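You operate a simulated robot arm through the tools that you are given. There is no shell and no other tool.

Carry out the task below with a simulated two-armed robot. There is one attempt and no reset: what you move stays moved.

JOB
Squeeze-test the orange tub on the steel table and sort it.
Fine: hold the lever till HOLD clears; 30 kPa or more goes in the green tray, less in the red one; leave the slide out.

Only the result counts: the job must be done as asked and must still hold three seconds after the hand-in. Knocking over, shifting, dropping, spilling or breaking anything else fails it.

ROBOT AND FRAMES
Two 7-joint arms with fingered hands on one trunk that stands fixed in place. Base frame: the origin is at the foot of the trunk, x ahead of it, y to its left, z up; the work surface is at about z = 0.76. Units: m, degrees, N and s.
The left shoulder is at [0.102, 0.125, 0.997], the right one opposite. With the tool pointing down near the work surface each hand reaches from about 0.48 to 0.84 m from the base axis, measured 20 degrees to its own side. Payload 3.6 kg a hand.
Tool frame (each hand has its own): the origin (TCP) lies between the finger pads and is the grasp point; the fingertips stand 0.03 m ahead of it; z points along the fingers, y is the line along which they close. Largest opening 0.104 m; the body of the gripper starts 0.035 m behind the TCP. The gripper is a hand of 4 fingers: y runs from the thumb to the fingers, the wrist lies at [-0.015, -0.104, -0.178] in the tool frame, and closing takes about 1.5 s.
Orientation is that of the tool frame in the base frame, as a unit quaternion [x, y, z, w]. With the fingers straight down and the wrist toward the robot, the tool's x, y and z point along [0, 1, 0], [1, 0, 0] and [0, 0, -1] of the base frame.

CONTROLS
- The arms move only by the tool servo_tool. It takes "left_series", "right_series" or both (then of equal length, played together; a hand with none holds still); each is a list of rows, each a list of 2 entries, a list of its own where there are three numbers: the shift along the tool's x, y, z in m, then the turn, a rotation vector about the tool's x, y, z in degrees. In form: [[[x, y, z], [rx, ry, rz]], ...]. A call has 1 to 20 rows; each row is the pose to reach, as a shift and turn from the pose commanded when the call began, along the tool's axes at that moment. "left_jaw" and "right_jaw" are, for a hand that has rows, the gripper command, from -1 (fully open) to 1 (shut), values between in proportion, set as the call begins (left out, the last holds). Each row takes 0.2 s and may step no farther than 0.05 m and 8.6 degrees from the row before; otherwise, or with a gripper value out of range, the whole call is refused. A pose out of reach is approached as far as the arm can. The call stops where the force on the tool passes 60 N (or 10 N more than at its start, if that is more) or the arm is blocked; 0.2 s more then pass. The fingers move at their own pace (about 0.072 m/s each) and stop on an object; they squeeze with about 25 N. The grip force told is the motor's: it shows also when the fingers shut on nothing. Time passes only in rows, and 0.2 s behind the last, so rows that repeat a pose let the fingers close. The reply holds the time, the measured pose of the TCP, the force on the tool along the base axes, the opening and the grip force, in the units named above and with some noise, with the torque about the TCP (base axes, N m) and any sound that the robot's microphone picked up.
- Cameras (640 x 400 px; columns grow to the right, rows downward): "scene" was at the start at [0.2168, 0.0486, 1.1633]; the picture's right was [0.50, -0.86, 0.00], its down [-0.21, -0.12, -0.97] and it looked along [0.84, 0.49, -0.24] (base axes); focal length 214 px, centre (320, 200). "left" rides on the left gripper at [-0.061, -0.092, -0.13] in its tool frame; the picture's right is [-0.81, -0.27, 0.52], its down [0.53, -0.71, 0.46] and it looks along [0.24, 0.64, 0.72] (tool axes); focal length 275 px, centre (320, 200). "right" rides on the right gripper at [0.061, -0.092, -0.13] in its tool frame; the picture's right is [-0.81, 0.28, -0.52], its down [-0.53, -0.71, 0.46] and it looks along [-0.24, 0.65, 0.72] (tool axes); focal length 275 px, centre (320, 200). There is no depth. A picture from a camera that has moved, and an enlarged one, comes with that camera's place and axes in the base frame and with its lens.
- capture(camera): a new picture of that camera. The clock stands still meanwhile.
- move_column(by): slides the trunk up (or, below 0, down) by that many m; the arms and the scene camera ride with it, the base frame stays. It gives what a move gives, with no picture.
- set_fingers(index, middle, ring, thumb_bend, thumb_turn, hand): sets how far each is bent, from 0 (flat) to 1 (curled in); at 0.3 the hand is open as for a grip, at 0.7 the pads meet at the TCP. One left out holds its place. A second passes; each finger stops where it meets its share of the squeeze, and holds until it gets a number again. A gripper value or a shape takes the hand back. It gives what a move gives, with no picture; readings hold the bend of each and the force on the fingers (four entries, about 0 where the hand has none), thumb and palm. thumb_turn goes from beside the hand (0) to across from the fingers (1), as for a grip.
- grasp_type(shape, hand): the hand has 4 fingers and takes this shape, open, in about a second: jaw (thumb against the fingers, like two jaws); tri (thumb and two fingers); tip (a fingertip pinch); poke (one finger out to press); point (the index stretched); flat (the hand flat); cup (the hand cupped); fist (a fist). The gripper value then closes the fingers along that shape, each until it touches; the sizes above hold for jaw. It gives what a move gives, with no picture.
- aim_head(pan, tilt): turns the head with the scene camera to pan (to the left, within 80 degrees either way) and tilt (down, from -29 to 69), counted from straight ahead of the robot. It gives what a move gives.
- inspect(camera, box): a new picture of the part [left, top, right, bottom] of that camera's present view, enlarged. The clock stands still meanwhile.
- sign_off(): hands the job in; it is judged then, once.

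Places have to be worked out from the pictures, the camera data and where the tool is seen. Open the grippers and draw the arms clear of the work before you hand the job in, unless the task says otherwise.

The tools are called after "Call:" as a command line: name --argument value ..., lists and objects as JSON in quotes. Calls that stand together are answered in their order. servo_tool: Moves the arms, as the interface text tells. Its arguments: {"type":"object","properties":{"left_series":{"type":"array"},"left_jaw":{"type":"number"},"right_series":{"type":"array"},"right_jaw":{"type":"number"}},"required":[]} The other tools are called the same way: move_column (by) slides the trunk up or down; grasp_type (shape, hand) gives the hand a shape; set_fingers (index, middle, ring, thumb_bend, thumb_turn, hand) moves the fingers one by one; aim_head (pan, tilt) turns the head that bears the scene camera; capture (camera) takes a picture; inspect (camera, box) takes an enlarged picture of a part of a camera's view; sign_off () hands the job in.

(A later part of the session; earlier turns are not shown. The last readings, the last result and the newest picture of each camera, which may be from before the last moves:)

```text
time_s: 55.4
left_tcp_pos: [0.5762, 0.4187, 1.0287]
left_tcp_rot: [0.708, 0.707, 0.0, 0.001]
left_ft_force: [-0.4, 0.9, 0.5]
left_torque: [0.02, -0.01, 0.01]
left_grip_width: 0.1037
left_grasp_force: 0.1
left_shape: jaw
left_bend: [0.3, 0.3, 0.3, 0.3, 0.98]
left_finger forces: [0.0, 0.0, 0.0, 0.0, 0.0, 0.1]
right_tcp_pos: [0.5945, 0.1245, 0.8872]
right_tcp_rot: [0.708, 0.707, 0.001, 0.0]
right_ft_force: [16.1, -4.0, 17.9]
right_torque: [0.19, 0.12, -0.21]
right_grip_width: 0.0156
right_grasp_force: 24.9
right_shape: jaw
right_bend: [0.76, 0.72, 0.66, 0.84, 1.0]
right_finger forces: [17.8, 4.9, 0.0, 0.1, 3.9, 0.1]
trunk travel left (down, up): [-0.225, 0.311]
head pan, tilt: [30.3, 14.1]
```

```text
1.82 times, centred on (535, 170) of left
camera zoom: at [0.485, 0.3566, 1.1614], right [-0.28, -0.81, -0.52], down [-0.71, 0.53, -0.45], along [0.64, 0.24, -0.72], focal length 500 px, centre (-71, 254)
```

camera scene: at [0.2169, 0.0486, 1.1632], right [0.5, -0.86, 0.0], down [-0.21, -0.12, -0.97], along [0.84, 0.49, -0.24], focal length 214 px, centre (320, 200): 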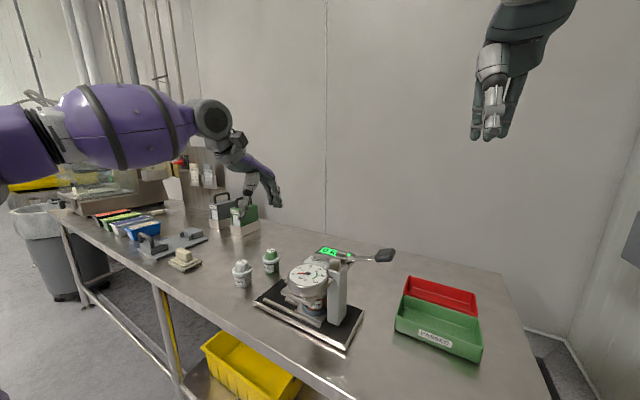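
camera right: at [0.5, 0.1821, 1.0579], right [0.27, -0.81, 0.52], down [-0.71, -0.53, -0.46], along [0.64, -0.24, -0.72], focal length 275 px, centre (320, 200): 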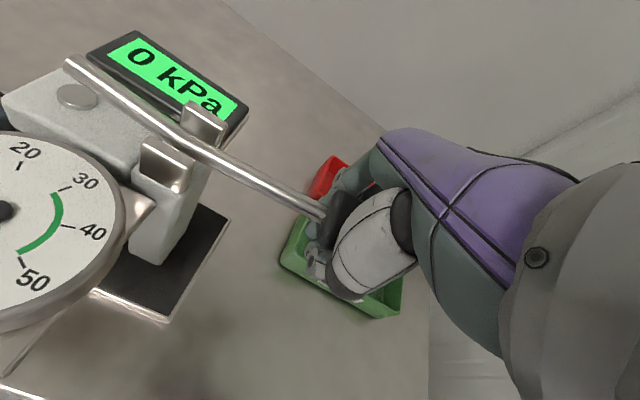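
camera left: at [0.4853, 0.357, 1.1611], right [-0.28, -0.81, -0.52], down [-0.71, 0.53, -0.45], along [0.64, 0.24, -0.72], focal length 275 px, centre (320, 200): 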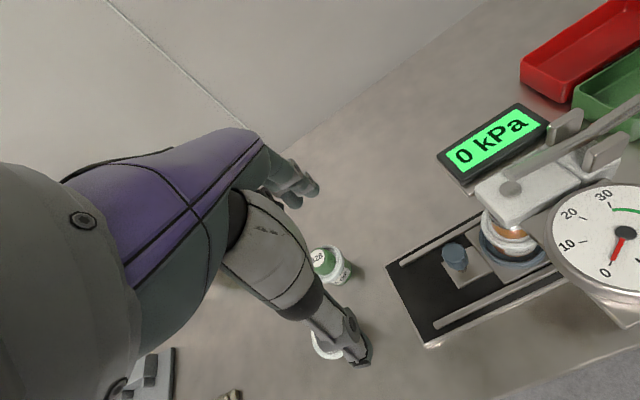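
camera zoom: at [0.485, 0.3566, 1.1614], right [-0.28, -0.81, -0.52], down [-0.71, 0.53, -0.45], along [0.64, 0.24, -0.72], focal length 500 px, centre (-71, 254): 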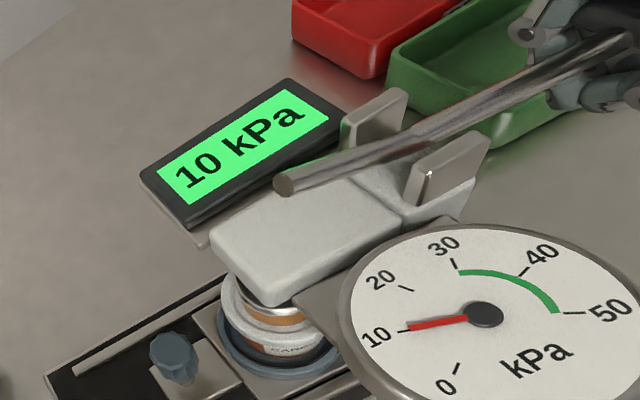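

HOLD has cleared and the display reads 10 kPa, which is below 30, so the tub goes in the red tray. Now I release the lever: open the right hand slightly and see if the lever returns by itself.

Call:
servo_tool --right_series '[[[0, 0, -0.001], [0, 0, 0]], [[0, 0, -0.001], [0, 0, 0]], [[0, 0, -0.001], [0, 0, 0]], [[0, 0, -0.001], [0, 0, 0]]]' --right_jaw -0.1

Call:
inspect --camera "left" --box '[430, 60, 640, 280]'

Call:
inspect --camera "scene" --box '[245, 215, 425, 345]'

Call:
capture --camera "right"

```text
time_s: 56.4
left_tcp_pos: [0.5761, 0.4194, 1.029]
left_tcp_rot: [0.707, 0.707, 0.0, 0.0]
left_ft_force: [0.1, -0.1, 0.3]
left_torque: [0.01, 0.0, -0.01]
left_grip_width: 0.1036
left_grasp_force: 0.0
left_shape: jaw
left_bend: [0.3, 0.3, 0.3, 0.3, 0.98]
left_finger forces: [0.0, 0.1, 0.1, 0.0, 0.0, 0.0]
right_tcp_pos: [0.5913, 0.1258, 0.8869]
right_tcp_rot: [0.707, 0.708, 0.0, 0.001]
right_ft_force: [0.2, 0.8, 0.8]
right_torque: [0.07, 0.01, -0.03]
right_grip_width: 0.0572
right_grasp_force: 0.0
right_shape: jaw
right_bend: [0.74, 0.43, 0.39, 0.67, 1.0]
right_finger forces: [1.4, 0.1, 0.0, 0.0, 0.0, 0.0]
trunk travel left (down, up): [-0.225, 0.311]
head pan, tilt: [30.3, 14.1]
```

```text
1.82 times, centred on (535, 170) of left
camera zoom: at [0.4846, 0.3573, 1.1612], right [-0.28, -0.81, -0.52], down [-0.71, 0.53, -0.46], along [0.64, 0.24, -0.72], focal length 500 px, centre (-71, 254)
```

zoom: 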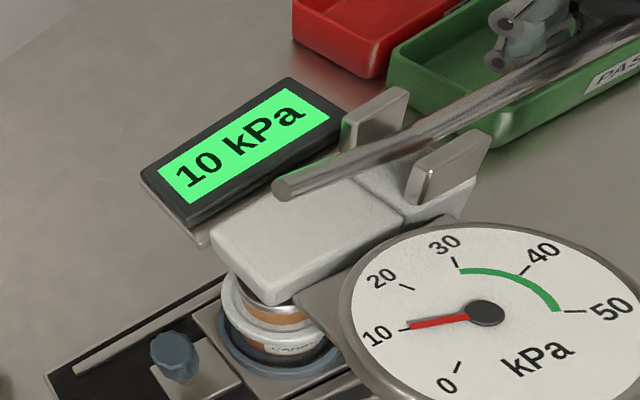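

```text
3.08 times, centred on (335, 280) of scene
camera zoom: at [0.2168, 0.0486, 1.1632], right [0.5, -0.86, 0.0], down [-0.21, -0.12, -0.97], along [0.84, 0.49, -0.24], focal length 660 px, centre (274, -46)
```

zoom: 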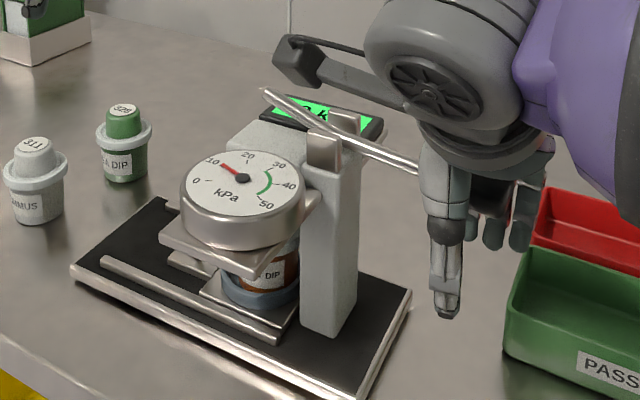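

```text
taken
camera right: at [0.4992, 0.1863, 1.0184], right [0.28, -0.81, 0.52], down [-0.71, -0.53, -0.45], along [0.64, -0.24, -0.72], focal length 275 px, centre (320, 200)
```

right: 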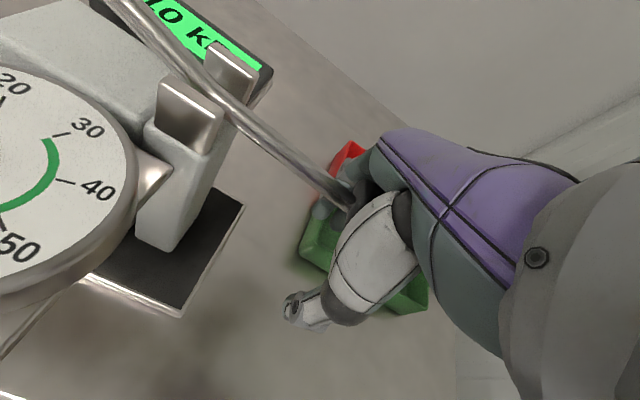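

The hand is unloaded, and the index finger is still hooked under the grip. I'll raise 20 mm slowly so the lever follows up.

Call:
servo_tool --right_series '[[[0, 0, -0.004], [0, 0, 0]], [[0, 0, -0.008], [0, 0, 0]], [[0, 0, -0.012], [0, 0, 0]], [[0, 0, -0.016], [0, 0, 0]], [[0, 0, -0.02], [0, 0, 0]], [[0, 0, -0.02], [0, 0, 0]]]'

Call:
inspect --camera "left" --box '[430, 60, 640, 280]'

Call:
inspect --camera "scene" --box '[245, 215, 425, 345]'

```text
time_s: 57.8
left_tcp_pos: [0.5772, 0.4188, 1.0293]
left_tcp_rot: [0.708, 0.706, 0.0, 0.0]
left_ft_force: [0.3, 0.3, 0.9]
left_torque: [-0.02, -0.02, 0.01]
left_grip_width: 0.1038
left_grasp_force: 0.2
left_shape: jaw
left_bend: [0.3, 0.3, 0.3, 0.3, 0.98]
left_finger forces: [0.0, 0.1, 0.0, 0.0, 0.0, 0.0]
right_tcp_pos: [0.5937, 0.1248, 0.9083]
right_tcp_rot: [0.708, 0.706, 0.0, 0.001]
right_ft_force: [0.4, 0.6, -0.2]
right_torque: [-0.03, 0.07, 0.03]
right_grip_width: 0.0568
right_grasp_force: 0.0
right_shape: jaw
right_bend: [0.74, 0.43, 0.39, 0.67, 1.0]
right_finger forces: [1.7, 0.0, 0.0, 0.0, 0.0, 0.0]
trunk travel left (down, up): [-0.225, 0.311]
head pan, tilt: [30.3, 14.1]
```

```text
1.82 times, centred on (535, 170) of left
camera zoom: at [0.4848, 0.3574, 1.1612], right [-0.28, -0.81, -0.52], down [-0.71, 0.53, -0.46], along [0.64, 0.24, -0.72], focal length 500 px, centre (-71, 254)
```

zoom: 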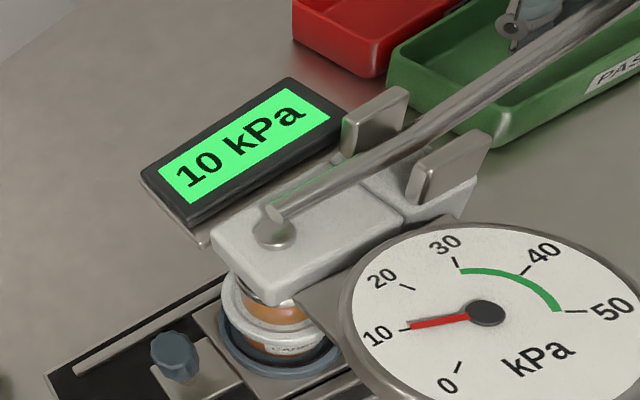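

```text
3.08 times, centred on (335, 280) of scene
camera zoom: at [0.2169, 0.0487, 1.1632], right [0.5, -0.86, 0.0], down [-0.21, -0.12, -0.97], along [0.84, 0.49, -0.24], focal length 660 px, centre (274, -46)
```

zoom: 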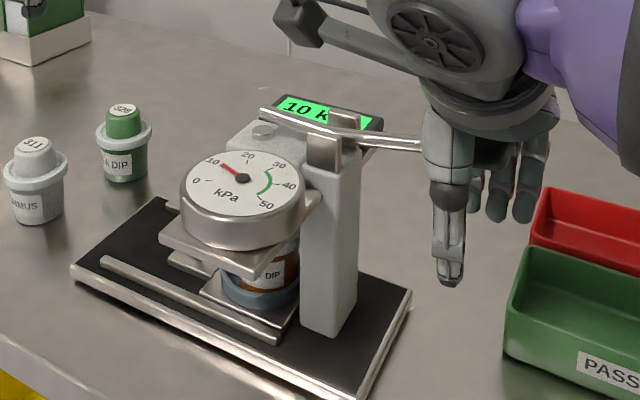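

The lever follows the hand up by itself and the plunger has risen. I'll open the right hand fully and check that no finger is still hooked under the grip.

Call:
servo_tool --right_series '[[[0, 0, -0.01], [0, 0, 0]], [[0, 0, -0.015], [0, 0, 0]], [[0, 0, -0.015], [0, 0, 0]], [[0, 0, -0.015], [0, 0, 0]], [[0, 0, -0.015], [0, 0, 0]]]' --right_jaw -1

Call:
capture --camera "right"

Call:
inspect --camera "scene" --box '[245, 215, 425, 345]'

```text
time_s: 59.0
left_tcp_pos: [0.5778, 0.4197, 1.029]
left_tcp_rot: [0.709, 0.706, 0.0, 0.001]
left_ft_force: [-0.5, -0.1, -0.4]
left_torque: [-0.05, -0.02, 0.01]
left_grip_width: 0.1037
left_grasp_force: 0.1
left_shape: jaw
left_bend: [0.3, 0.3, 0.3, 0.3, 0.98]
left_finger forces: [0.1, 0.0, 0.0, 0.0, 0.0, 0.0]
right_tcp_pos: [0.593, 0.1248, 0.9225]
right_tcp_rot: [0.707, 0.707, 0.0, 0.0]
right_ft_force: [2.0, 1.2, 0.8]
right_torque: [-0.05, 0.13, -0.01]
right_grip_width: 0.1038
right_grasp_force: 0.0
right_shape: jaw
right_bend: [0.3, 0.3, 0.3, 0.3, 0.98]
right_finger forces: [2.4, 0.0, 0.0, 0.1, 0.0, 0.0]
trunk travel left (down, up): [-0.225, 0.311]
head pan, tilt: [30.3, 14.1]
```

```text
taken
camera right: at [0.5003, 0.1865, 1.054], right [0.27, -0.81, 0.52], down [-0.71, -0.53, -0.46], along [0.64, -0.24, -0.72], focal length 275 px, centre (320, 200)
```

right: 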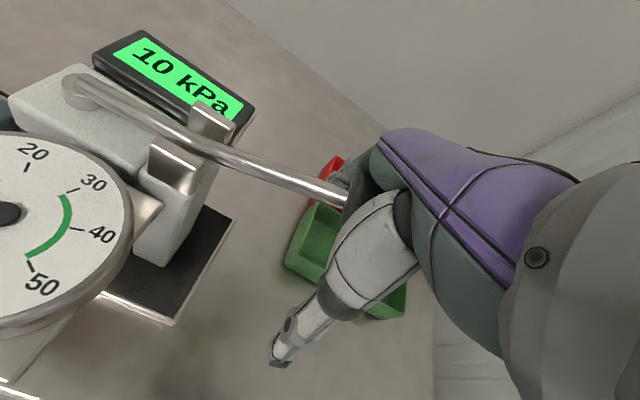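

```text
3.08 times, centred on (335, 280) of scene
camera zoom: at [0.2171, 0.0487, 1.1632], right [0.5, -0.86, 0.0], down [-0.21, -0.12, -0.97], along [0.84, 0.49, -0.24], focal length 660 px, centre (274, -46)
```

zoom: 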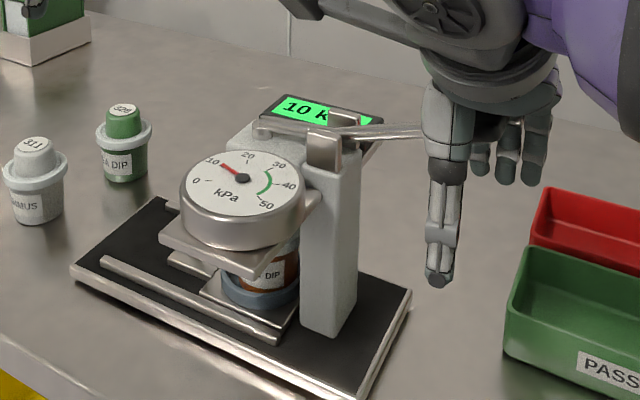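

The lever is back on its rest and the fingers are open, with only the index brushing the grip. I'll shift slightly +x and withdraw upward, checking force.

Call:
servo_tool --right_series '[[[0, 0.005, 0], [0, 0, 0]], [[0, 0.007, -0.004], [0, 0, 0]], [[0, 0.007, -0.012], [0, 0, 0]], [[0, 0.007, -0.02], [0, 0, 0]], [[0, 0.007, -0.02], [0, 0, 0]]]'

Call:
inspect --camera "scene" --box '[245, 215, 425, 345]'

Call:
capture --camera "right"

```text
time_s: 60.2
left_tcp_pos: [0.5768, 0.4186, 1.0296]
left_tcp_rot: [0.707, 0.707, 0.0, -0.001]
left_ft_force: [0.8, 0.0, 0.0]
left_torque: [0.0, -0.01, -0.02]
left_grip_width: 0.1036
left_grasp_force: 0.0
left_shape: jaw
left_bend: [0.3, 0.3, 0.3, 0.3, 0.98]
left_finger forces: [0.0, 0.0, 0.0, 0.1, 0.0, 0.0]
right_tcp_pos: [0.5991, 0.1261, 0.9438]
right_tcp_rot: [0.708, 0.706, 0.0, 0.0]
right_ft_force: [0.7, 0.1, -0.1]
right_torque: [0.03, 0.02, 0.03]
right_grip_width: 0.104
right_grasp_force: 0.1
right_shape: jaw
right_bend: [0.3, 0.3, 0.3, 0.3, 0.98]
right_finger forces: [0.0, 0.0, 0.0, 0.0, 0.1, 0.0]
trunk travel left (down, up): [-0.225, 0.311]
head pan, tilt: [30.3, 14.1]
```

```text
3.08 times, centred on (335, 280) of scene
camera zoom: at [0.2168, 0.0486, 1.1632], right [0.5, -0.86, 0.0], down [-0.21, -0.12, -0.97], along [0.84, 0.49, -0.24], focal length 660 px, centre (274, -46)
```

zoom: 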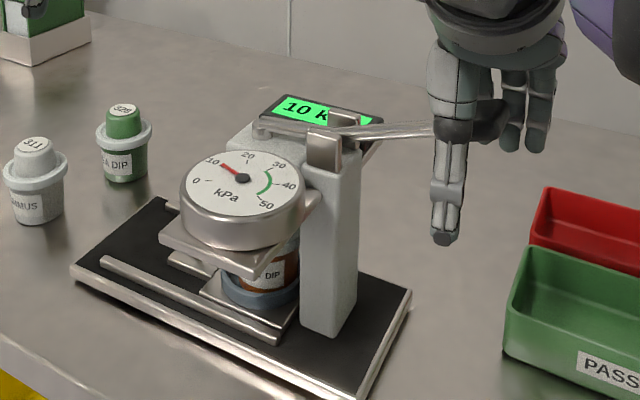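

```text
taken
camera right: at [0.5063, 0.1867, 1.0763], right [0.27, -0.81, 0.52], down [-0.71, -0.53, -0.46], along [0.64, -0.24, -0.72], focal length 275 px, centre (320, 200)
```

right: 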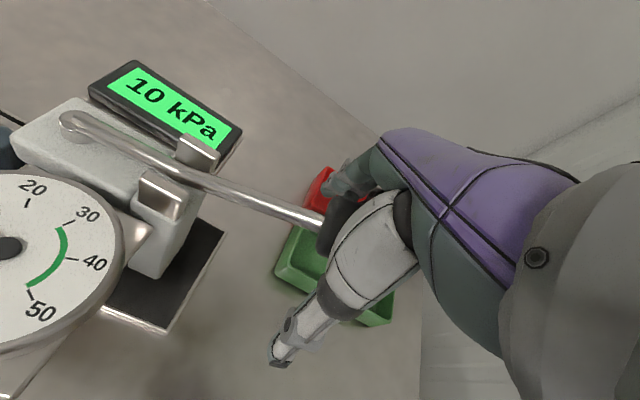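

The right hand is clear. I'll withdraw it upward and well to the right, out of the left arm's way.

Call:
servo_tool --right_series '[[[0, 0, -0.04], [0, 0, 0]], [[0, 0, -0.08], [0, 0, 0]], [[0, 0, -0.12], [0, 0, 0]], [[-0.025, -0.01, -0.15], [0, 0, 0]], [[-0.065, -0.02, -0.17], [0, 0, 0]], [[-0.11, -0.03, -0.185], [0, 0, 0]], [[-0.155, -0.04, -0.2], [0, 0, 0]], [[-0.2, -0.055, -0.2], [0, 0, 0]], [[-0.245, -0.07, -0.2], [0, 0, 0]], [[-0.29, -0.085, -0.2], [0, 0, 0]], [[-0.335, -0.1, -0.2], [0, 0, 0]], [[-0.335, -0.1, -0.2], [0, 0, 0]]]'

Call:
capture --camera "scene"

Call:
capture --camera "left"

Call:
inspect --camera "left" --box '[430, 60, 640, 280]'

```text
time_s: 62.8
left_tcp_pos: [0.5789, 0.4281, 1.0256]
left_tcp_rot: [0.707, 0.707, -0.003, 0.003]
left_ft_force: [0.6, -0.1, 0.2]
left_torque: [0.01, 0.01, -0.01]
left_grip_width: 0.1037
left_grasp_force: 0.1
left_shape: jaw
left_bend: [0.3, 0.3, 0.3, 0.3, 0.98]
left_finger forces: [0.1, 0.1, 0.0, 0.1, 0.1, 0.0]
right_tcp_pos: [0.5019, -0.1986, 1.1459]
right_tcp_rot: [0.705, 0.709, -0.006, 0.005]
right_ft_force: [-0.9, 0.0, 0.0]
right_torque: [-0.03, 0.0, 0.02]
right_grip_width: 0.1037
right_grasp_force: 0.2
right_shape: jaw
right_bend: [0.3, 0.3, 0.3, 0.3, 0.98]
right_finger forces: [0.0, 0.0, 0.1, 0.0, 0.0, 0.1]
trunk travel left (down, up): [-0.225, 0.311]
head pan, tilt: [30.3, 14.1]
```

```text
taken
camera scene: at [0.2183, 0.0589, 1.1626], right [0.5, -0.86, 0.01], down [-0.21, -0.13, -0.97], along [0.84, 0.49, -0.25], focal length 214 px, centre (320, 200)
```

scene: 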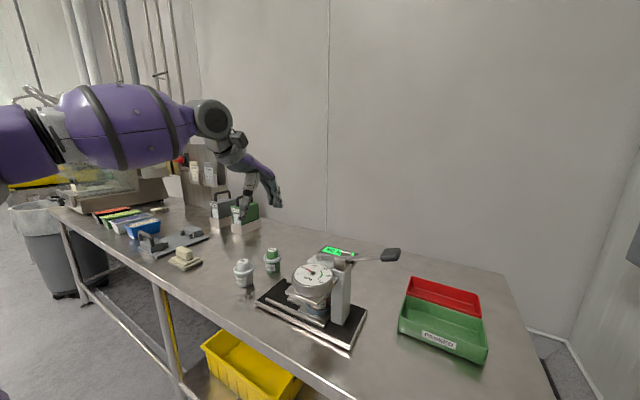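

```text
taken
camera left: at [0.4861, 0.3676, 1.1574], right [-0.28, -0.81, -0.51], down [-0.71, 0.53, -0.46], along [0.64, 0.24, -0.73], focal length 275 px, centre (320, 200)
```

left: 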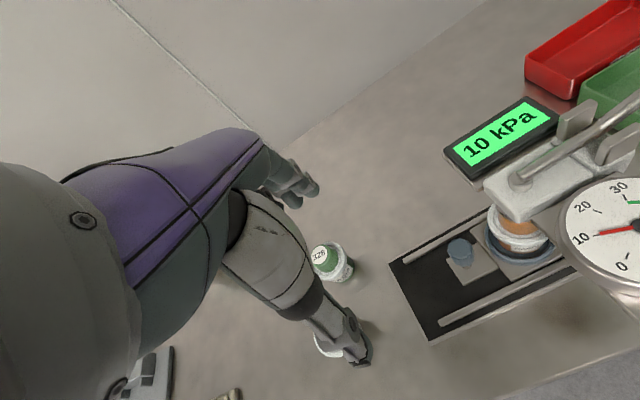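

```text
1.82 times, centred on (535, 170) of left
camera zoom: at [0.4861, 0.3676, 1.1574], right [-0.28, -0.81, -0.51], down [-0.71, 0.53, -0.46], along [0.64, 0.24, -0.73], focal length 500 px, centre (-71, 254)
```

zoom: 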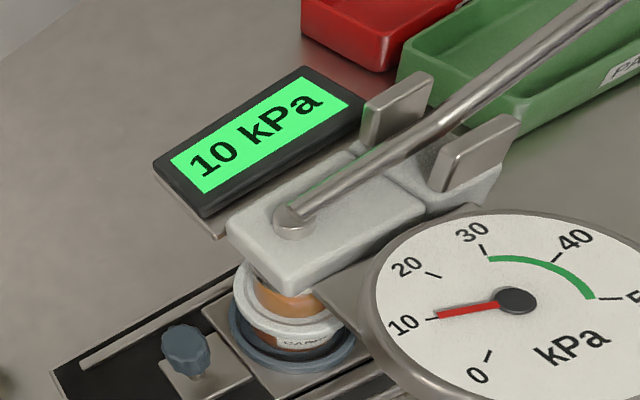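

The lever is at rest and the 10 kPa reading is latched. I'll bring the left hand back down toward the knob along the same path it left by, stopping above it.

Call:
servo_tool --left_series '[[[0, 0, 0], [0, 0, 0]], [[0, 0, 0], [0, 0, 0]], [[-0.018, 0.008, 0.035], [0, 0, 0]], [[-0.038, 0.017, 0.07], [0, 0, 0]], [[-0.056, 0.017, 0.105], [0, 0, 0]], [[-0.066, 0.017, 0.13], [0, 0, 0]], [[-0.068, 0.017, 0.135], [0, 0, 0]], [[-0.068, 0.017, 0.135], [0, 0, 0]]]' --left_jaw -0.3

Call:
capture --camera "left"

Call:
inspect --camera "scene" --box '[225, 215, 385, 335]'

```text
time_s: 64.6
left_tcp_pos: [0.5942, 0.3591, 0.8941]
left_tcp_rot: [0.708, 0.707, -0.003, 0.003]
left_ft_force: [-0.1, -0.2, -0.4]
left_torque: [0.0, -0.04, 0.0]
left_grip_width: 0.0679
left_grasp_force: 0.0
left_shape: jaw
left_bend: [0.28, 0.39, 0.35, 0.62, 1.0]
left_finger forces: [0.1, 0.0, 0.0, 0.0, 0.2, 0.0]
right_tcp_pos: [0.5014, -0.1983, 1.1448]
right_tcp_rot: [0.706, 0.708, -0.005, 0.003]
right_ft_force: [-0.7, 0.0, 0.7]
right_torque: [-0.01, 0.03, 0.02]
right_grip_width: 0.1039
right_grasp_force: 0.1
right_shape: jaw
right_bend: [0.3, 0.3, 0.3, 0.3, 0.98]
right_finger forces: [0.1, 0.0, 0.1, 0.0, 0.0, 0.0]
trunk travel left (down, up): [-0.225, 0.311]
head pan, tilt: [30.3, 14.1]
```

```text
taken
camera left: at [0.5036, 0.299, 1.0256], right [-0.28, -0.81, -0.51], down [-0.71, 0.53, -0.46], along [0.64, 0.24, -0.73], focal length 275 px, centre (320, 200)
```

left: 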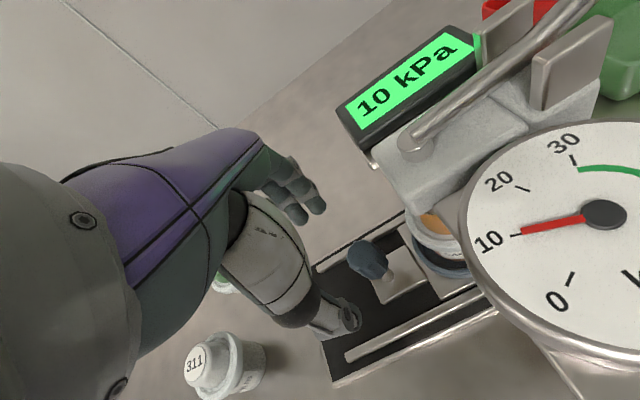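

```text
3.33 times, centred on (305, 275) of scene
camera zoom: at [0.2183, 0.0589, 1.1625], right [0.5, -0.86, 0.01], down [-0.21, -0.13, -0.97], along [0.84, 0.49, -0.25], focal length 715 px, centre (370, -50)
```

zoom: 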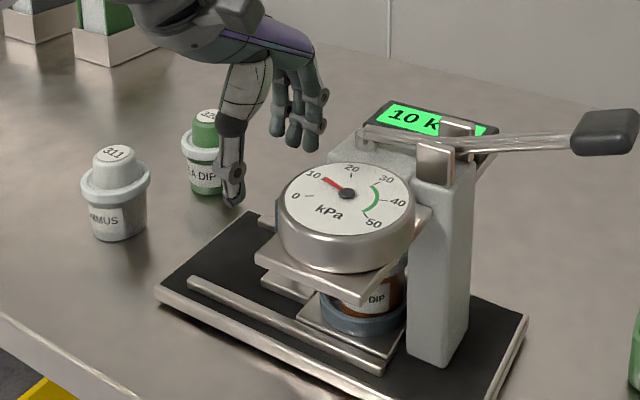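

The whole trunk leans about 1 cm to the left since the right arm moved, probably because that arm is cramped. I'll move the right hand to a more relaxed pose and check.

Call:
servo_tool --right_series '[[[0.03, 0.02, -0.01], [0, 0, 0]], [[0.06, 0.04, -0.02], [0, 0, 0]], [[0.09, 0.06, -0.04], [0, 0, 0]], [[0.11, 0.08, -0.06], [0, 0, 0]], [[0.11, 0.08, -0.06], [0, 0, 0]], [[0.11, 0.08, -0.06], [0, 0, 0]]]'

Call:
capture --camera "left"

Call:
capture --camera "scene"

```text
time_s: 66.0
left_tcp_pos: [0.5948, 0.352, 0.8985]
left_tcp_rot: [0.707, 0.707, 0.0, 0.0]
left_ft_force: [0.4, -0.2, 0.1]
left_torque: [0.0, 0.02, -0.03]
left_grip_width: 0.0679
left_grasp_force: 0.2
left_shape: jaw
left_bend: [0.28, 0.39, 0.35, 0.62, 1.0]
left_finger forces: [0.0, 0.0, 0.1, 0.1, 0.0, 0.1]
right_tcp_pos: [0.5797, -0.0995, 1.2037]
right_tcp_rot: [0.708, 0.706, 0.001, 0.001]
right_ft_force: [0.4, -0.6, 0.6]
right_torque: [-0.01, -0.04, 0.0]
right_grip_width: 0.1039
right_grasp_force: 0.0
right_shape: jaw
right_bend: [0.3, 0.3, 0.3, 0.3, 0.98]
right_finger forces: [0.1, 0.0, 0.1, 0.1, 0.0, 0.0]
trunk travel left (down, up): [-0.225, 0.311]
head pan, tilt: [30.3, 14.1]
```

```text
taken
camera left: at [0.5022, 0.2899, 1.0293], right [-0.28, -0.81, -0.52], down [-0.71, 0.53, -0.46], along [0.64, 0.24, -0.72], focal length 275 px, centre (320, 200)
```

left: 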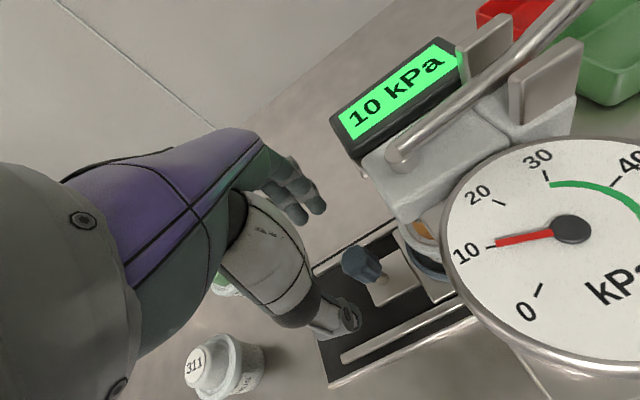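

```text
taken
camera scene: at [0.2167, 0.0486, 1.1633], right [0.5, -0.86, 0.0], down [-0.21, -0.12, -0.97], along [0.84, 0.49, -0.24], focal length 214 px, centre (320, 200)
```

scene: 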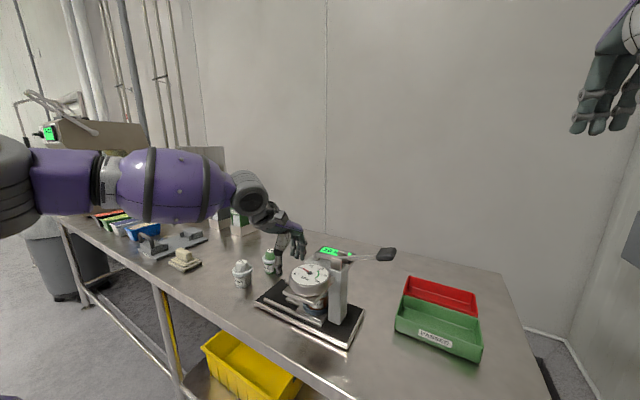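

The lean is gone. The knob is at about (0.592, 0.339); I'll shift 10 mm toward −y and lower around it.

Call:
servo_tool --left_series '[[[-0.01, -0.001, 0.01], [0, 0, 0]], [[-0.01, -0.001, 0.03], [0, 0, 0]], [[-0.01, -0.001, 0.045], [0, 0, 0]], [[-0.01, -0.001, 0.056], [0, 0, 0]], [[-0.01, -0.001, 0.056], [0, 0, 0]]]'

Call:
inspect --camera "left" --box '[240, 140, 400, 340]'

```text
time_s: 67.2
left_tcp_pos: [0.5903, 0.3428, 0.8378]
left_tcp_rot: [0.708, 0.706, 0.0, 0.0]
left_ft_force: [0.3, -0.3, -0.4]
left_torque: [-0.02, 0.0, 0.0]
left_grip_width: 0.0678
left_grasp_force: 0.1
left_shape: jaw
left_bend: [0.28, 0.39, 0.35, 0.62, 1.0]
left_finger forces: [0.0, 0.0, 0.0, 0.0, 0.0, 0.1]
right_tcp_pos: [0.5804, -0.0994, 1.2042]
right_tcp_rot: [0.708, 0.706, 0.0, 0.0]
right_ft_force: [0.7, 0.2, -0.5]
right_torque: [-0.02, -0.02, 0.0]
right_grip_width: 0.1037
right_grasp_force: 0.2
right_shape: jaw
right_bend: [0.3, 0.3, 0.3, 0.3, 0.98]
right_finger forces: [0.1, 0.0, 0.0, 0.0, 0.0, 0.1]
trunk travel left (down, up): [-0.225, 0.311]
head pan, tilt: [30.3, 14.1]
```

```text
2.00 times, centred on (320, 240) of left
camera zoom: at [0.4995, 0.2814, 0.9702], right [-0.28, -0.81, -0.52], down [-0.71, 0.53, -0.46], along [0.64, 0.24, -0.72], focal length 551 px, centre (320, 120)
```

zoom: 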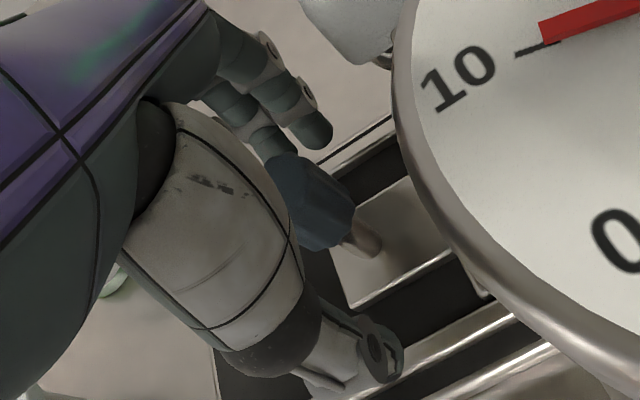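

The knob sits slightly closer to the fingers, so I'll shift 4 mm toward +x and then grip it.

Call:
servo_tool --left_series '[[[0, 0.004, 0], [0, 0, 0]], [[0, 0.004, 0], [0, 0, 0]], [[0, 0.004, 0], [0, 0, 0]]]'

Call:
servo_tool --left_series '[[[0, 0, 0], [0, 0, 0]], [[0, 0, 0], [0, 0, 0]], [[0, 0, 0], [0, 0, 0]], [[0, 0, 0], [0, 0, 0]], [[0, 0, 0], [0, 0, 0]], [[0, 0, 0], [0, 0, 0]], [[0, 0, 0], [0, 0, 0]]]' --left_jaw 1

Call:
inspect --camera "left" --box '[240, 140, 400, 340]'

```text
time_s: 68.0
left_tcp_pos: [0.5956, 0.3433, 0.8395]
left_tcp_rot: [0.708, 0.706, 0.001, 0.001]
left_ft_force: [-0.2, -0.2, -0.1]
left_torque: [0.0, 0.03, 0.01]
left_grip_width: 0.0678
left_grasp_force: 0.0
left_shape: jaw
left_bend: [0.28, 0.39, 0.35, 0.62, 1.0]
left_finger forces: [0.0, 0.0, 0.0, 0.1, 0.0, 0.0]
right_tcp_pos: [0.5796, -0.1005, 1.2039]
right_tcp_rot: [0.707, 0.707, 0.0, -0.001]
right_ft_force: [0.3, -0.6, -0.1]
right_torque: [0.01, -0.01, -0.02]
right_grip_width: 0.1038
right_grasp_force: 0.0
right_shape: jaw
right_bend: [0.3, 0.3, 0.3, 0.3, 0.98]
right_finger forces: [0.0, 0.0, 0.1, 0.0, 0.1, 0.1]
trunk travel left (down, up): [-0.225, 0.311]
head pan, tilt: [30.3, 14.1]
```

```text
time_s: 69.6
left_tcp_pos: [0.5957, 0.3425, 0.8398]
left_tcp_rot: [0.708, 0.706, 0.0, 0.0]
left_ft_force: [-3.0, -0.8, 0.3]
left_torque: [-0.05, 0.05, 0.02]
left_grip_width: 0.0161
left_grasp_force: 24.8
left_shape: jaw
left_bend: [0.73, 0.62, 0.67, 0.74, 1.0]
left_finger forces: [12.0, 6.9, 0.0, 0.0, 22.2, 0.0]
right_tcp_pos: [0.5797, -0.1006, 1.2055]
right_tcp_rot: [0.707, 0.707, 0.001, 0.001]
right_ft_force: [0.7, 0.4, -0.1]
right_torque: [0.02, 0.01, 0.0]
right_grip_width: 0.1036
right_grasp_force: 0.0
right_shape: jaw
right_bend: [0.3, 0.3, 0.3, 0.3, 0.98]
right_finger forces: [0.0, 0.0, 0.0, 0.0, 0.0, 0.0]
trunk travel left (down, up): [-0.225, 0.311]
head pan, tilt: [30.3, 14.1]
```

```text
2.00 times, centred on (320, 240) of left
camera zoom: at [0.5032, 0.2807, 0.9709], right [-0.28, -0.81, -0.52], down [-0.71, 0.53, -0.45], along [0.64, 0.24, -0.72], focal length 551 px, centre (320, 120)
```

zoom: 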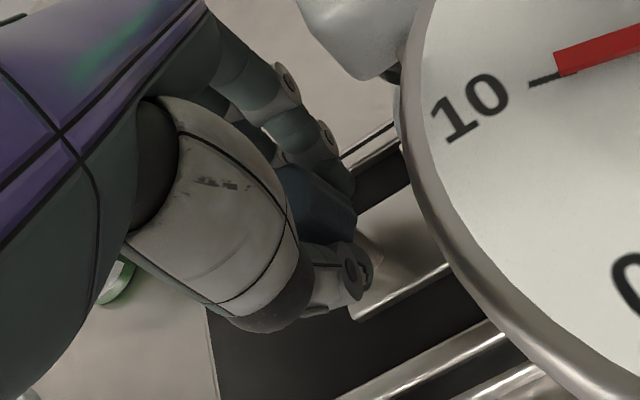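

The knob is gripped. I'll pull the slide outward (+y) slowly by 4 cm and check forces.

Call:
servo_tool --left_series '[[[0.005, 0, 0], [0, 0, 0]], [[0.011, 0, 0], [0, 0, 0]], [[0.017, 0, 0], [0, 0, 0]], [[0.023, 0, 0], [0, 0, 0]], [[0.029, 0, 0], [0, 0, 0]], [[0.035, 0, 0], [0, 0, 0]], [[0.04, 0, 0], [0, 0, 0]]]'

Call:
inspect --camera "scene" --box '[225, 215, 385, 335]'

Call:
capture --camera "left"

```text
time_s: 71.2
left_tcp_pos: [0.5945, 0.3813, 0.8389]
left_tcp_rot: [0.707, 0.707, 0.0, 0.0]
left_ft_force: [2.0, -1.0, -0.2]
left_torque: [-0.06, -0.09, 0.03]
left_grip_width: 0.0161
left_grasp_force: 24.7
left_shape: jaw
left_bend: [0.73, 0.62, 0.67, 0.74, 1.0]
left_finger forces: [13.7, 8.1, 0.1, 0.0, 20.6, 0.1]
right_tcp_pos: [0.5803, -0.099, 1.2042]
right_tcp_rot: [0.708, 0.707, 0.0, 0.0]
right_ft_force: [0.7, 0.2, 0.4]
right_torque: [-0.01, -0.01, 0.01]
right_grip_width: 0.104
right_grasp_force: 0.1
right_shape: jaw
right_bend: [0.3, 0.3, 0.3, 0.3, 0.98]
right_finger forces: [0.0, 0.1, 0.0, 0.0, 0.0, 0.1]
trunk travel left (down, up): [-0.225, 0.311]
head pan, tilt: [30.3, 14.1]
```

```text
3.33 times, centred on (305, 275) of scene
camera zoom: at [0.2171, 0.0487, 1.1632], right [0.5, -0.86, 0.0], down [-0.21, -0.12, -0.97], along [0.84, 0.49, -0.24], focal length 715 px, centre (370, -50)
```

zoom: 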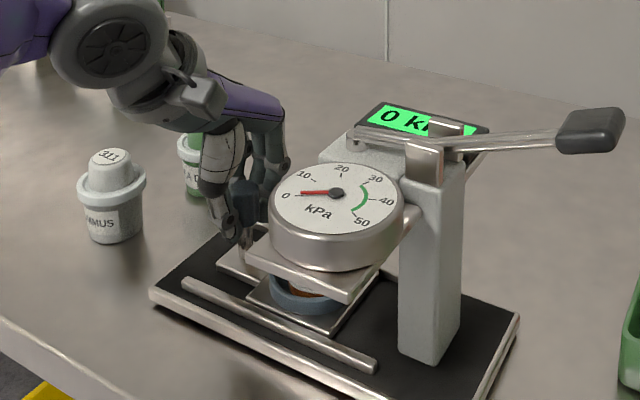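

```text
taken
camera left: at [0.5022, 0.3194, 0.971], right [-0.28, -0.81, -0.52], down [-0.71, 0.53, -0.45], along [0.64, 0.24, -0.72], focal length 275 px, centre (320, 200)
```

left: 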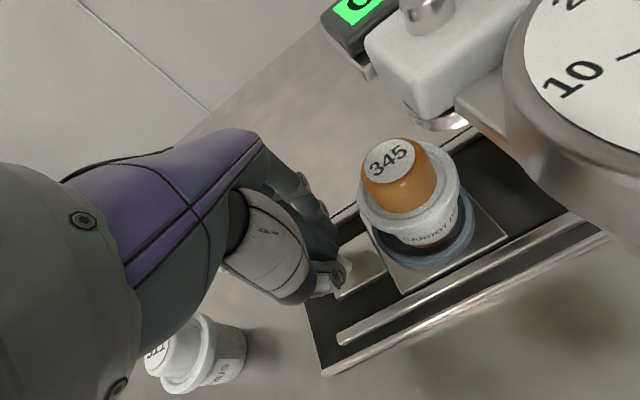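

The slide comes out smoothly. I'll continue another 4.4 cm, slower at the end to feel the outer stop.

Call:
servo_tool --left_series '[[[0.006, 0, 0], [0, 0, 0]], [[0.012, 0.0005, 0], [0, 0, 0]], [[0.018, 0.0005, 0], [0, 0, 0]], [[0.024, 0.0005, 0], [0, 0, 0]], [[0.03, 0.0005, 0], [0, 0, 0]], [[0.036, 0.0005, 0], [0, 0, 0]], [[0.041, 0.0005, 0], [0, 0, 0]], [[0.044, 0.0005, 0], [0, 0, 0]], [[0.044, 0.0005, 0], [0, 0, 0]]]'

Call:
inspect --camera "scene" --box '[225, 215, 385, 335]'

Call:
capture --camera "left"

```text
time_s: 73.2
left_tcp_pos: [0.5939, 0.4254, 0.8392]
left_tcp_rot: [0.707, 0.707, 0.0, 0.0]
left_ft_force: [-3.9, -0.4, 2.2]
left_torque: [-0.02, 0.08, -0.02]
left_grip_width: 0.0161
left_grasp_force: 24.9
left_shape: jaw
left_bend: [0.73, 0.62, 0.67, 0.74, 1.0]
left_finger forces: [12.3, 7.6, 0.0, 0.0, 23.2, 0.0]
right_tcp_pos: [0.5795, -0.0995, 1.2048]
right_tcp_rot: [0.708, 0.706, 0.0, 0.0]
right_ft_force: [1.0, -0.3, 0.5]
right_torque: [0.02, -0.02, 0.02]
right_grip_width: 0.1039
right_grasp_force: 0.1
right_shape: jaw
right_bend: [0.3, 0.3, 0.3, 0.3, 0.98]
right_finger forces: [0.0, 0.1, 0.0, 0.0, 0.1, 0.0]
trunk travel left (down, up): [-0.225, 0.311]
head pan, tilt: [30.3, 14.1]
```

```text
3.33 times, centred on (305, 275) of scene
camera zoom: at [0.2162, 0.0484, 1.1634], right [0.5, -0.86, 0.0], down [-0.21, -0.12, -0.97], along [0.84, 0.49, -0.24], focal length 715 px, centre (370, -50)
```

zoom: 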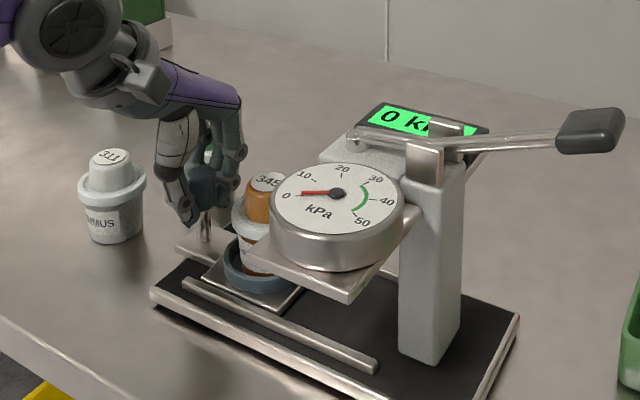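

```text
taken
camera left: at [0.5014, 0.3637, 0.9704], right [-0.28, -0.81, -0.52], down [-0.71, 0.53, -0.46], along [0.65, 0.24, -0.72], focal length 275 px, centre (320, 200)
```

left: 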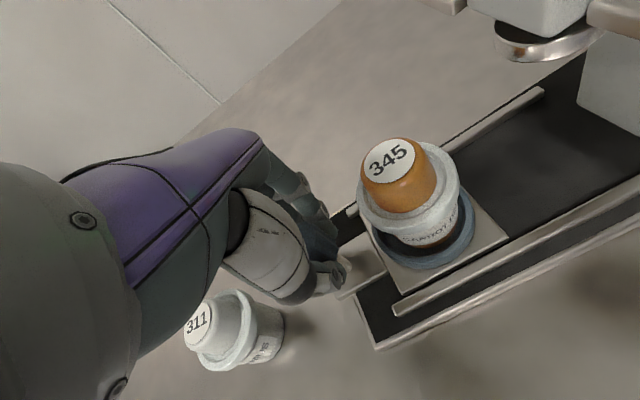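

No stop felt yet at TCP y 0.425. I'll pull out another 6 mm in 2 mm steps.

Call:
servo_tool --left_series '[[[0.002, 0, 0], [0, 0, 0]], [[0.004, 0, 0], [0, 0, 0]], [[0.006, 0, 0], [0, 0, 0]], [[0.006, 0, 0], [0, 0, 0]]]'

Call:
inspect --camera "scene" --box '[225, 235, 385, 345]'

```text
time_s: 74.2
left_tcp_pos: [0.5944, 0.4286, 0.8402]
left_tcp_rot: [0.708, 0.706, 0.0, -0.001]
left_ft_force: [-5.3, -11.8, 0.2]
left_torque: [-0.29, 0.06, -0.07]
left_grip_width: 0.0159
left_grasp_force: 24.8
left_shape: jaw
left_bend: [0.73, 0.62, 0.67, 0.74, 1.0]
left_finger forces: [15.5, 4.9, 0.0, 0.0, 23.6, 0.1]
right_tcp_pos: [0.581, -0.1016, 1.2053]
right_tcp_rot: [0.708, 0.706, 0.0, 0.0]
right_ft_force: [0.1, -0.3, 0.1]
right_torque: [-0.01, 0.02, 0.01]
right_grip_width: 0.1036
right_grasp_force: 0.2
right_shape: jaw
right_bend: [0.3, 0.3, 0.3, 0.3, 0.98]
right_finger forces: [0.0, 0.0, 0.0, 0.0, 0.0, 0.0]
trunk travel left (down, up): [-0.225, 0.311]
head pan, tilt: [30.3, 14.1]
```

```text
3.64 times, centred on (305, 290) of scene
camera zoom: at [0.2167, 0.0478, 1.1633], right [0.5, -0.86, 0.0], down [-0.21, -0.12, -0.97], along [0.84, 0.49, -0.24], focal length 780 px, centre (374, -127)
```

zoom: 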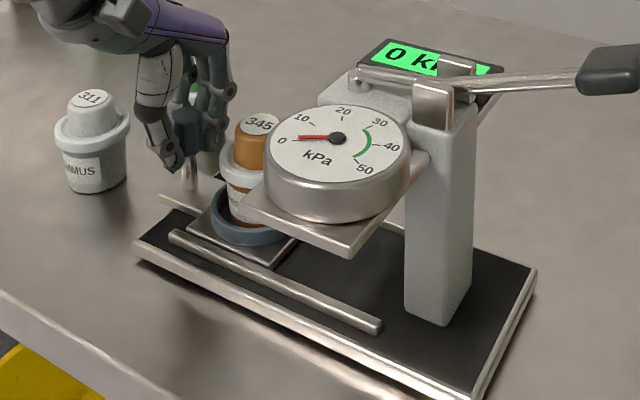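

The outer stop is reached (−12 N) and the cup is back where it started. I'll relax, open the fingers, and rise.

Call:
servo_tool --left_series '[[[-0.003, 0, 0], [0, 0, 0]], [[-0.003, 0, 0], [0, 0, 0]], [[-0.003, 0, 0], [0, 0, 0]], [[-0.003, 0, 0], [0, 0, 0]], [[-0.003, 0, 0], [0, 0, 0]], [[-0.003, 0, 0], [0, 0, 0]]]' --left_jaw -0.3

Call:
servo_tool --left_series '[[[0.002, 0, -0.015], [0, 0, 0]], [[0.002, 0, -0.04], [0, 0, 0]], [[0.002, 0, -0.075], [0, 0, 0]], [[0.002, -0.005, -0.11], [0, 0, 0]], [[0.002, -0.01, -0.145], [0, 0, 0]], [[0.002, -0.01, -0.145], [0, 0, 0]]]'

Call:
capture --camera "left"

Call:
inspect --camera "scene" --box '[225, 235, 385, 345]'

```text
time_s: 75.6
left_tcp_pos: [0.5932, 0.4289, 0.8411]
left_tcp_rot: [0.707, 0.707, 0.0, 0.001]
left_ft_force: [0.0, -0.1, -0.9]
left_torque: [0.03, 0.01, 0.05]
left_grip_width: 0.067
left_grasp_force: 0.1
left_shape: jaw
left_bend: [0.28, 0.39, 0.36, 0.62, 1.0]
left_finger forces: [0.0, 0.0, 0.0, 0.1, 0.1, 0.0]
right_tcp_pos: [0.5808, -0.0996, 1.2034]
right_tcp_rot: [0.708, 0.707, 0.0, 0.001]
right_ft_force: [0.9, 0.0, 0.6]
right_torque: [0.02, 0.03, -0.01]
right_grip_width: 0.1037
right_grasp_force: 0.1
right_shape: jaw
right_bend: [0.3, 0.3, 0.3, 0.3, 0.98]
right_finger forces: [0.1, 0.1, 0.0, 0.1, 0.0, 0.1]
trunk travel left (down, up): [-0.225, 0.311]
head pan, tilt: [30.3, 14.1]
```

```text
time_s: 77.0
left_tcp_pos: [0.5872, 0.4294, 0.9835]
left_tcp_rot: [0.708, 0.706, 0.0, 0.0]
left_ft_force: [0.6, 0.4, 0.5]
left_torque: [0.02, 0.0, 0.0]
left_grip_width: 0.0674
left_grasp_force: 0.0
left_shape: jaw
left_bend: [0.28, 0.39, 0.36, 0.62, 1.0]
left_finger forces: [0.0, 0.0, 0.0, 0.0, 0.0, 0.1]
right_tcp_pos: [0.5813, -0.0989, 1.204]
right_tcp_rot: [0.708, 0.707, 0.0, 0.0]
right_ft_force: [0.4, -0.1, 0.2]
right_torque: [-0.01, 0.02, 0.0]
right_grip_width: 0.1043
right_grasp_force: 0.1
right_shape: jaw
right_bend: [0.3, 0.3, 0.3, 0.3, 0.98]
right_finger forces: [0.0, 0.0, 0.1, 0.0, 0.0, 0.0]
trunk travel left (down, up): [-0.225, 0.311]
head pan, tilt: [30.3, 14.1]
```

```text
taken
camera left: at [0.4945, 0.368, 1.1151], right [-0.28, -0.81, -0.52], down [-0.71, 0.53, -0.46], along [0.64, 0.24, -0.72], focal length 275 px, centre (320, 200)
```

left: 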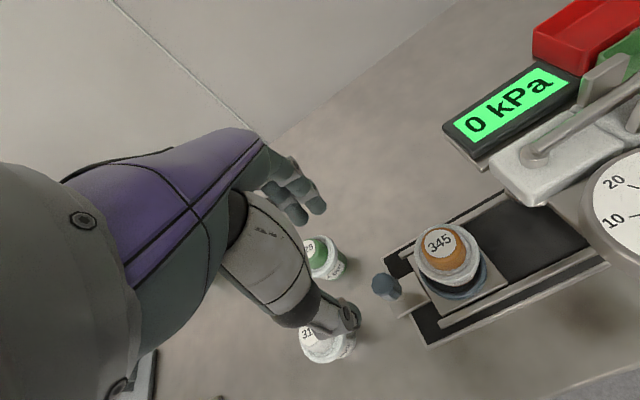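

```text
3.64 times, centred on (305, 290) of scene
camera zoom: at [0.2169, 0.0487, 1.1632], right [0.5, -0.86, 0.0], down [-0.21, -0.12, -0.97], along [0.84, 0.49, -0.24], focal length 780 px, centre (374, -127)
```

zoom: 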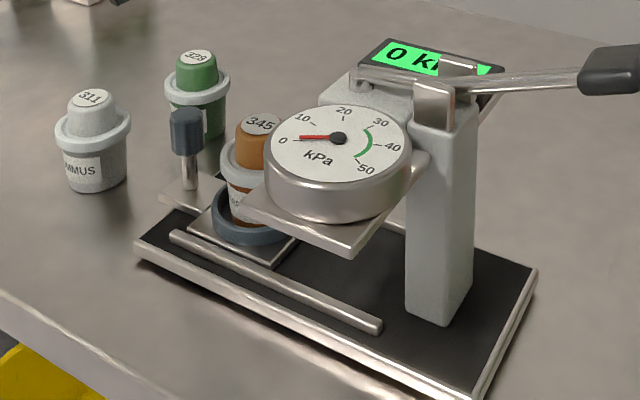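

The tub is in the same place as when I set it down. I'll open the left hand fully, move above it and look before descending.

Call:
servo_tool --left_series '[[[-0.02, 0.004, 0], [0, 0, 0]], [[-0.045, 0.008, 0.01], [0, 0, 0]], [[-0.067, 0.009, 0.03], [0, 0, 0]], [[-0.067, 0.009, 0.06], [0, 0, 0]], [[-0.067, 0.009, 0.06], [0, 0, 0]]]' --left_jaw -1

Call:
capture --camera "left"

```text
time_s: 78.2
left_tcp_pos: [0.5946, 0.3627, 0.9289]
left_tcp_rot: [0.707, 0.707, 0.0, 0.0]
left_ft_force: [-0.3, 0.1, 0.4]
left_torque: [0.03, -0.01, 0.0]
left_grip_width: 0.1036
left_grasp_force: 0.2
left_shape: jaw
left_bend: [0.3, 0.3, 0.3, 0.3, 0.98]
left_finger forces: [0.0, 0.0, 0.0, 0.1, 0.0, 0.1]
right_tcp_pos: [0.5804, -0.1004, 1.2057]
right_tcp_rot: [0.708, 0.706, 0.0, 0.001]
right_ft_force: [-0.6, 1.1, 0.2]
right_torque: [0.0, 0.0, -0.02]
right_grip_width: 0.1036
right_grasp_force: 0.1
right_shape: jaw
right_bend: [0.3, 0.3, 0.3, 0.3, 0.98]
right_finger forces: [0.1, 0.0, 0.0, 0.0, 0.0, 0.0]
trunk travel left (down, up): [-0.225, 0.311]
head pan, tilt: [30.3, 14.1]
```

```text
taken
camera left: at [0.5028, 0.3003, 1.0587], right [-0.28, -0.81, -0.52], down [-0.71, 0.53, -0.46], along [0.65, 0.24, -0.72], focal length 275 px, centre (320, 200)
```

left: 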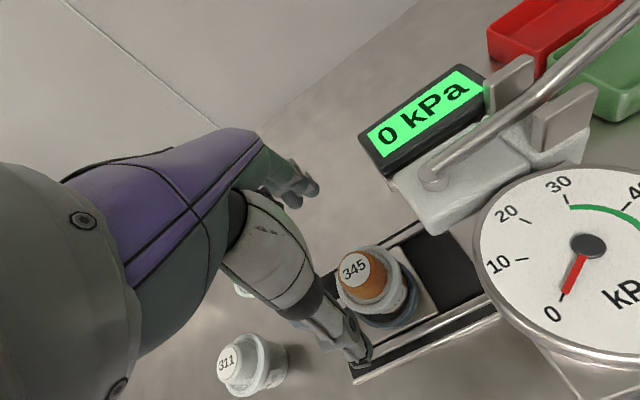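

The tub is centred at about (0.602, 0.361), so I'll shift 4 mm in x and descend around it to z ≈ 0.838.

Call:
servo_tool --left_series '[[[0, 0.004, 0.015], [0, 0, 0]], [[0, 0.004, 0.04], [0, 0, 0]], [[0, 0.004, 0.065], [0, 0, 0]], [[0, 0.004, 0.082], [0, 0, 0]], [[0, 0.004, 0.088], [0, 0, 0]], [[0, 0.004, 0.088], [0, 0, 0]]]'

Call:
inspect --camera "left" --box '[240, 140, 440, 380]'

```text
time_s: 79.6
left_tcp_pos: [0.5998, 0.3641, 0.8375]
left_tcp_rot: [0.707, 0.707, 0.001, -0.001]
left_ft_force: [-0.4, -0.6, -0.9]
left_torque: [-0.01, 0.01, 0.0]
left_grip_width: 0.1037
left_grasp_force: 0.0
left_shape: jaw
left_bend: [0.3, 0.3, 0.3, 0.3, 0.98]
left_finger forces: [0.0, 0.0, 0.0, 0.1, 0.1, 0.0]
right_tcp_pos: [0.5792, -0.1001, 1.2044]
right_tcp_rot: [0.707, 0.707, 0.0, 0.0]
right_ft_force: [0.1, -0.1, 0.6]
right_torque: [0.0, 0.04, 0.02]
right_grip_width: 0.1039
right_grasp_force: 0.0
right_shape: jaw
right_bend: [0.3, 0.3, 0.3, 0.3, 0.98]
right_finger forces: [0.1, 0.0, 0.0, 0.0, 0.0, 0.1]
trunk travel left (down, up): [-0.225, 0.311]
head pan, tilt: [30.3, 14.1]
```

```text
1.67 times, centred on (340, 260) of left
camera zoom: at [0.5065, 0.302, 0.9678], right [-0.28, -0.81, -0.52], down [-0.71, 0.53, -0.46], along [0.65, 0.24, -0.72], focal length 459 px, centre (287, 100)
```

zoom: 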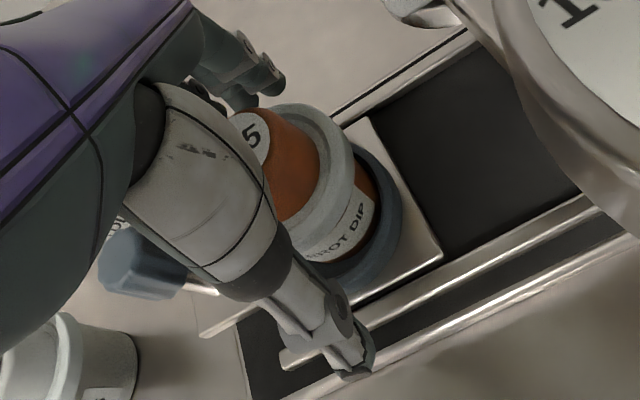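

The tub is centred between thumb and fingers. I'll close on it as before.

Call:
servo_tool --left_series '[[[0, 0, 0], [0, 0, 0]], [[0, 0, 0], [0, 0, 0]], [[0, 0, 0], [0, 0, 0]], [[0, 0, 0], [0, 0, 0]], [[0, 0, 0], [0, 0, 0]], [[0, 0, 0], [0, 0, 0]], [[0, 0, 0], [0, 0, 0]], [[0, 0, 0], [0, 0, 0]]]' --left_jaw 0.3

Call:
inspect --camera "left" --box '[240, 140, 440, 380]'

```text
time_s: 81.4
left_tcp_pos: [0.5994, 0.3632, 0.8367]
left_tcp_rot: [0.708, 0.706, 0.0, 0.0]
left_ft_force: [-0.1, 0.3, -0.3]
left_torque: [0.02, 0.01, -0.03]
left_grip_width: 0.0429
left_grasp_force: 24.9
left_shape: jaw
left_bend: [0.74, 0.5, 0.53, 0.73, 1.0]
left_finger forces: [13.2, 8.2, 0.0, 0.0, 22.8, 0.0]
right_tcp_pos: [0.5811, -0.0995, 1.2054]
right_tcp_rot: [0.708, 0.707, 0.0, 0.0]
right_ft_force: [0.0, -0.1, 0.8]
right_torque: [-0.01, -0.02, -0.03]
right_grip_width: 0.1038
right_grasp_force: 0.0
right_shape: jaw
right_bend: [0.3, 0.3, 0.3, 0.3, 0.98]
right_finger forces: [0.1, 0.0, 0.2, 0.0, 0.1, 0.1]
trunk travel left (down, up): [-0.225, 0.311]
head pan, tilt: [30.3, 14.1]
```

```text
1.67 times, centred on (340, 260) of left
camera zoom: at [0.5065, 0.3021, 0.9679], right [-0.28, -0.81, -0.52], down [-0.71, 0.53, -0.46], along [0.64, 0.24, -0.72], focal length 459 px, centre (287, 100)
```

zoom: 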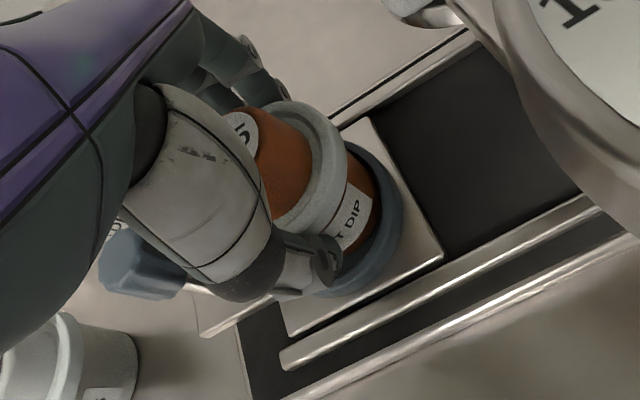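

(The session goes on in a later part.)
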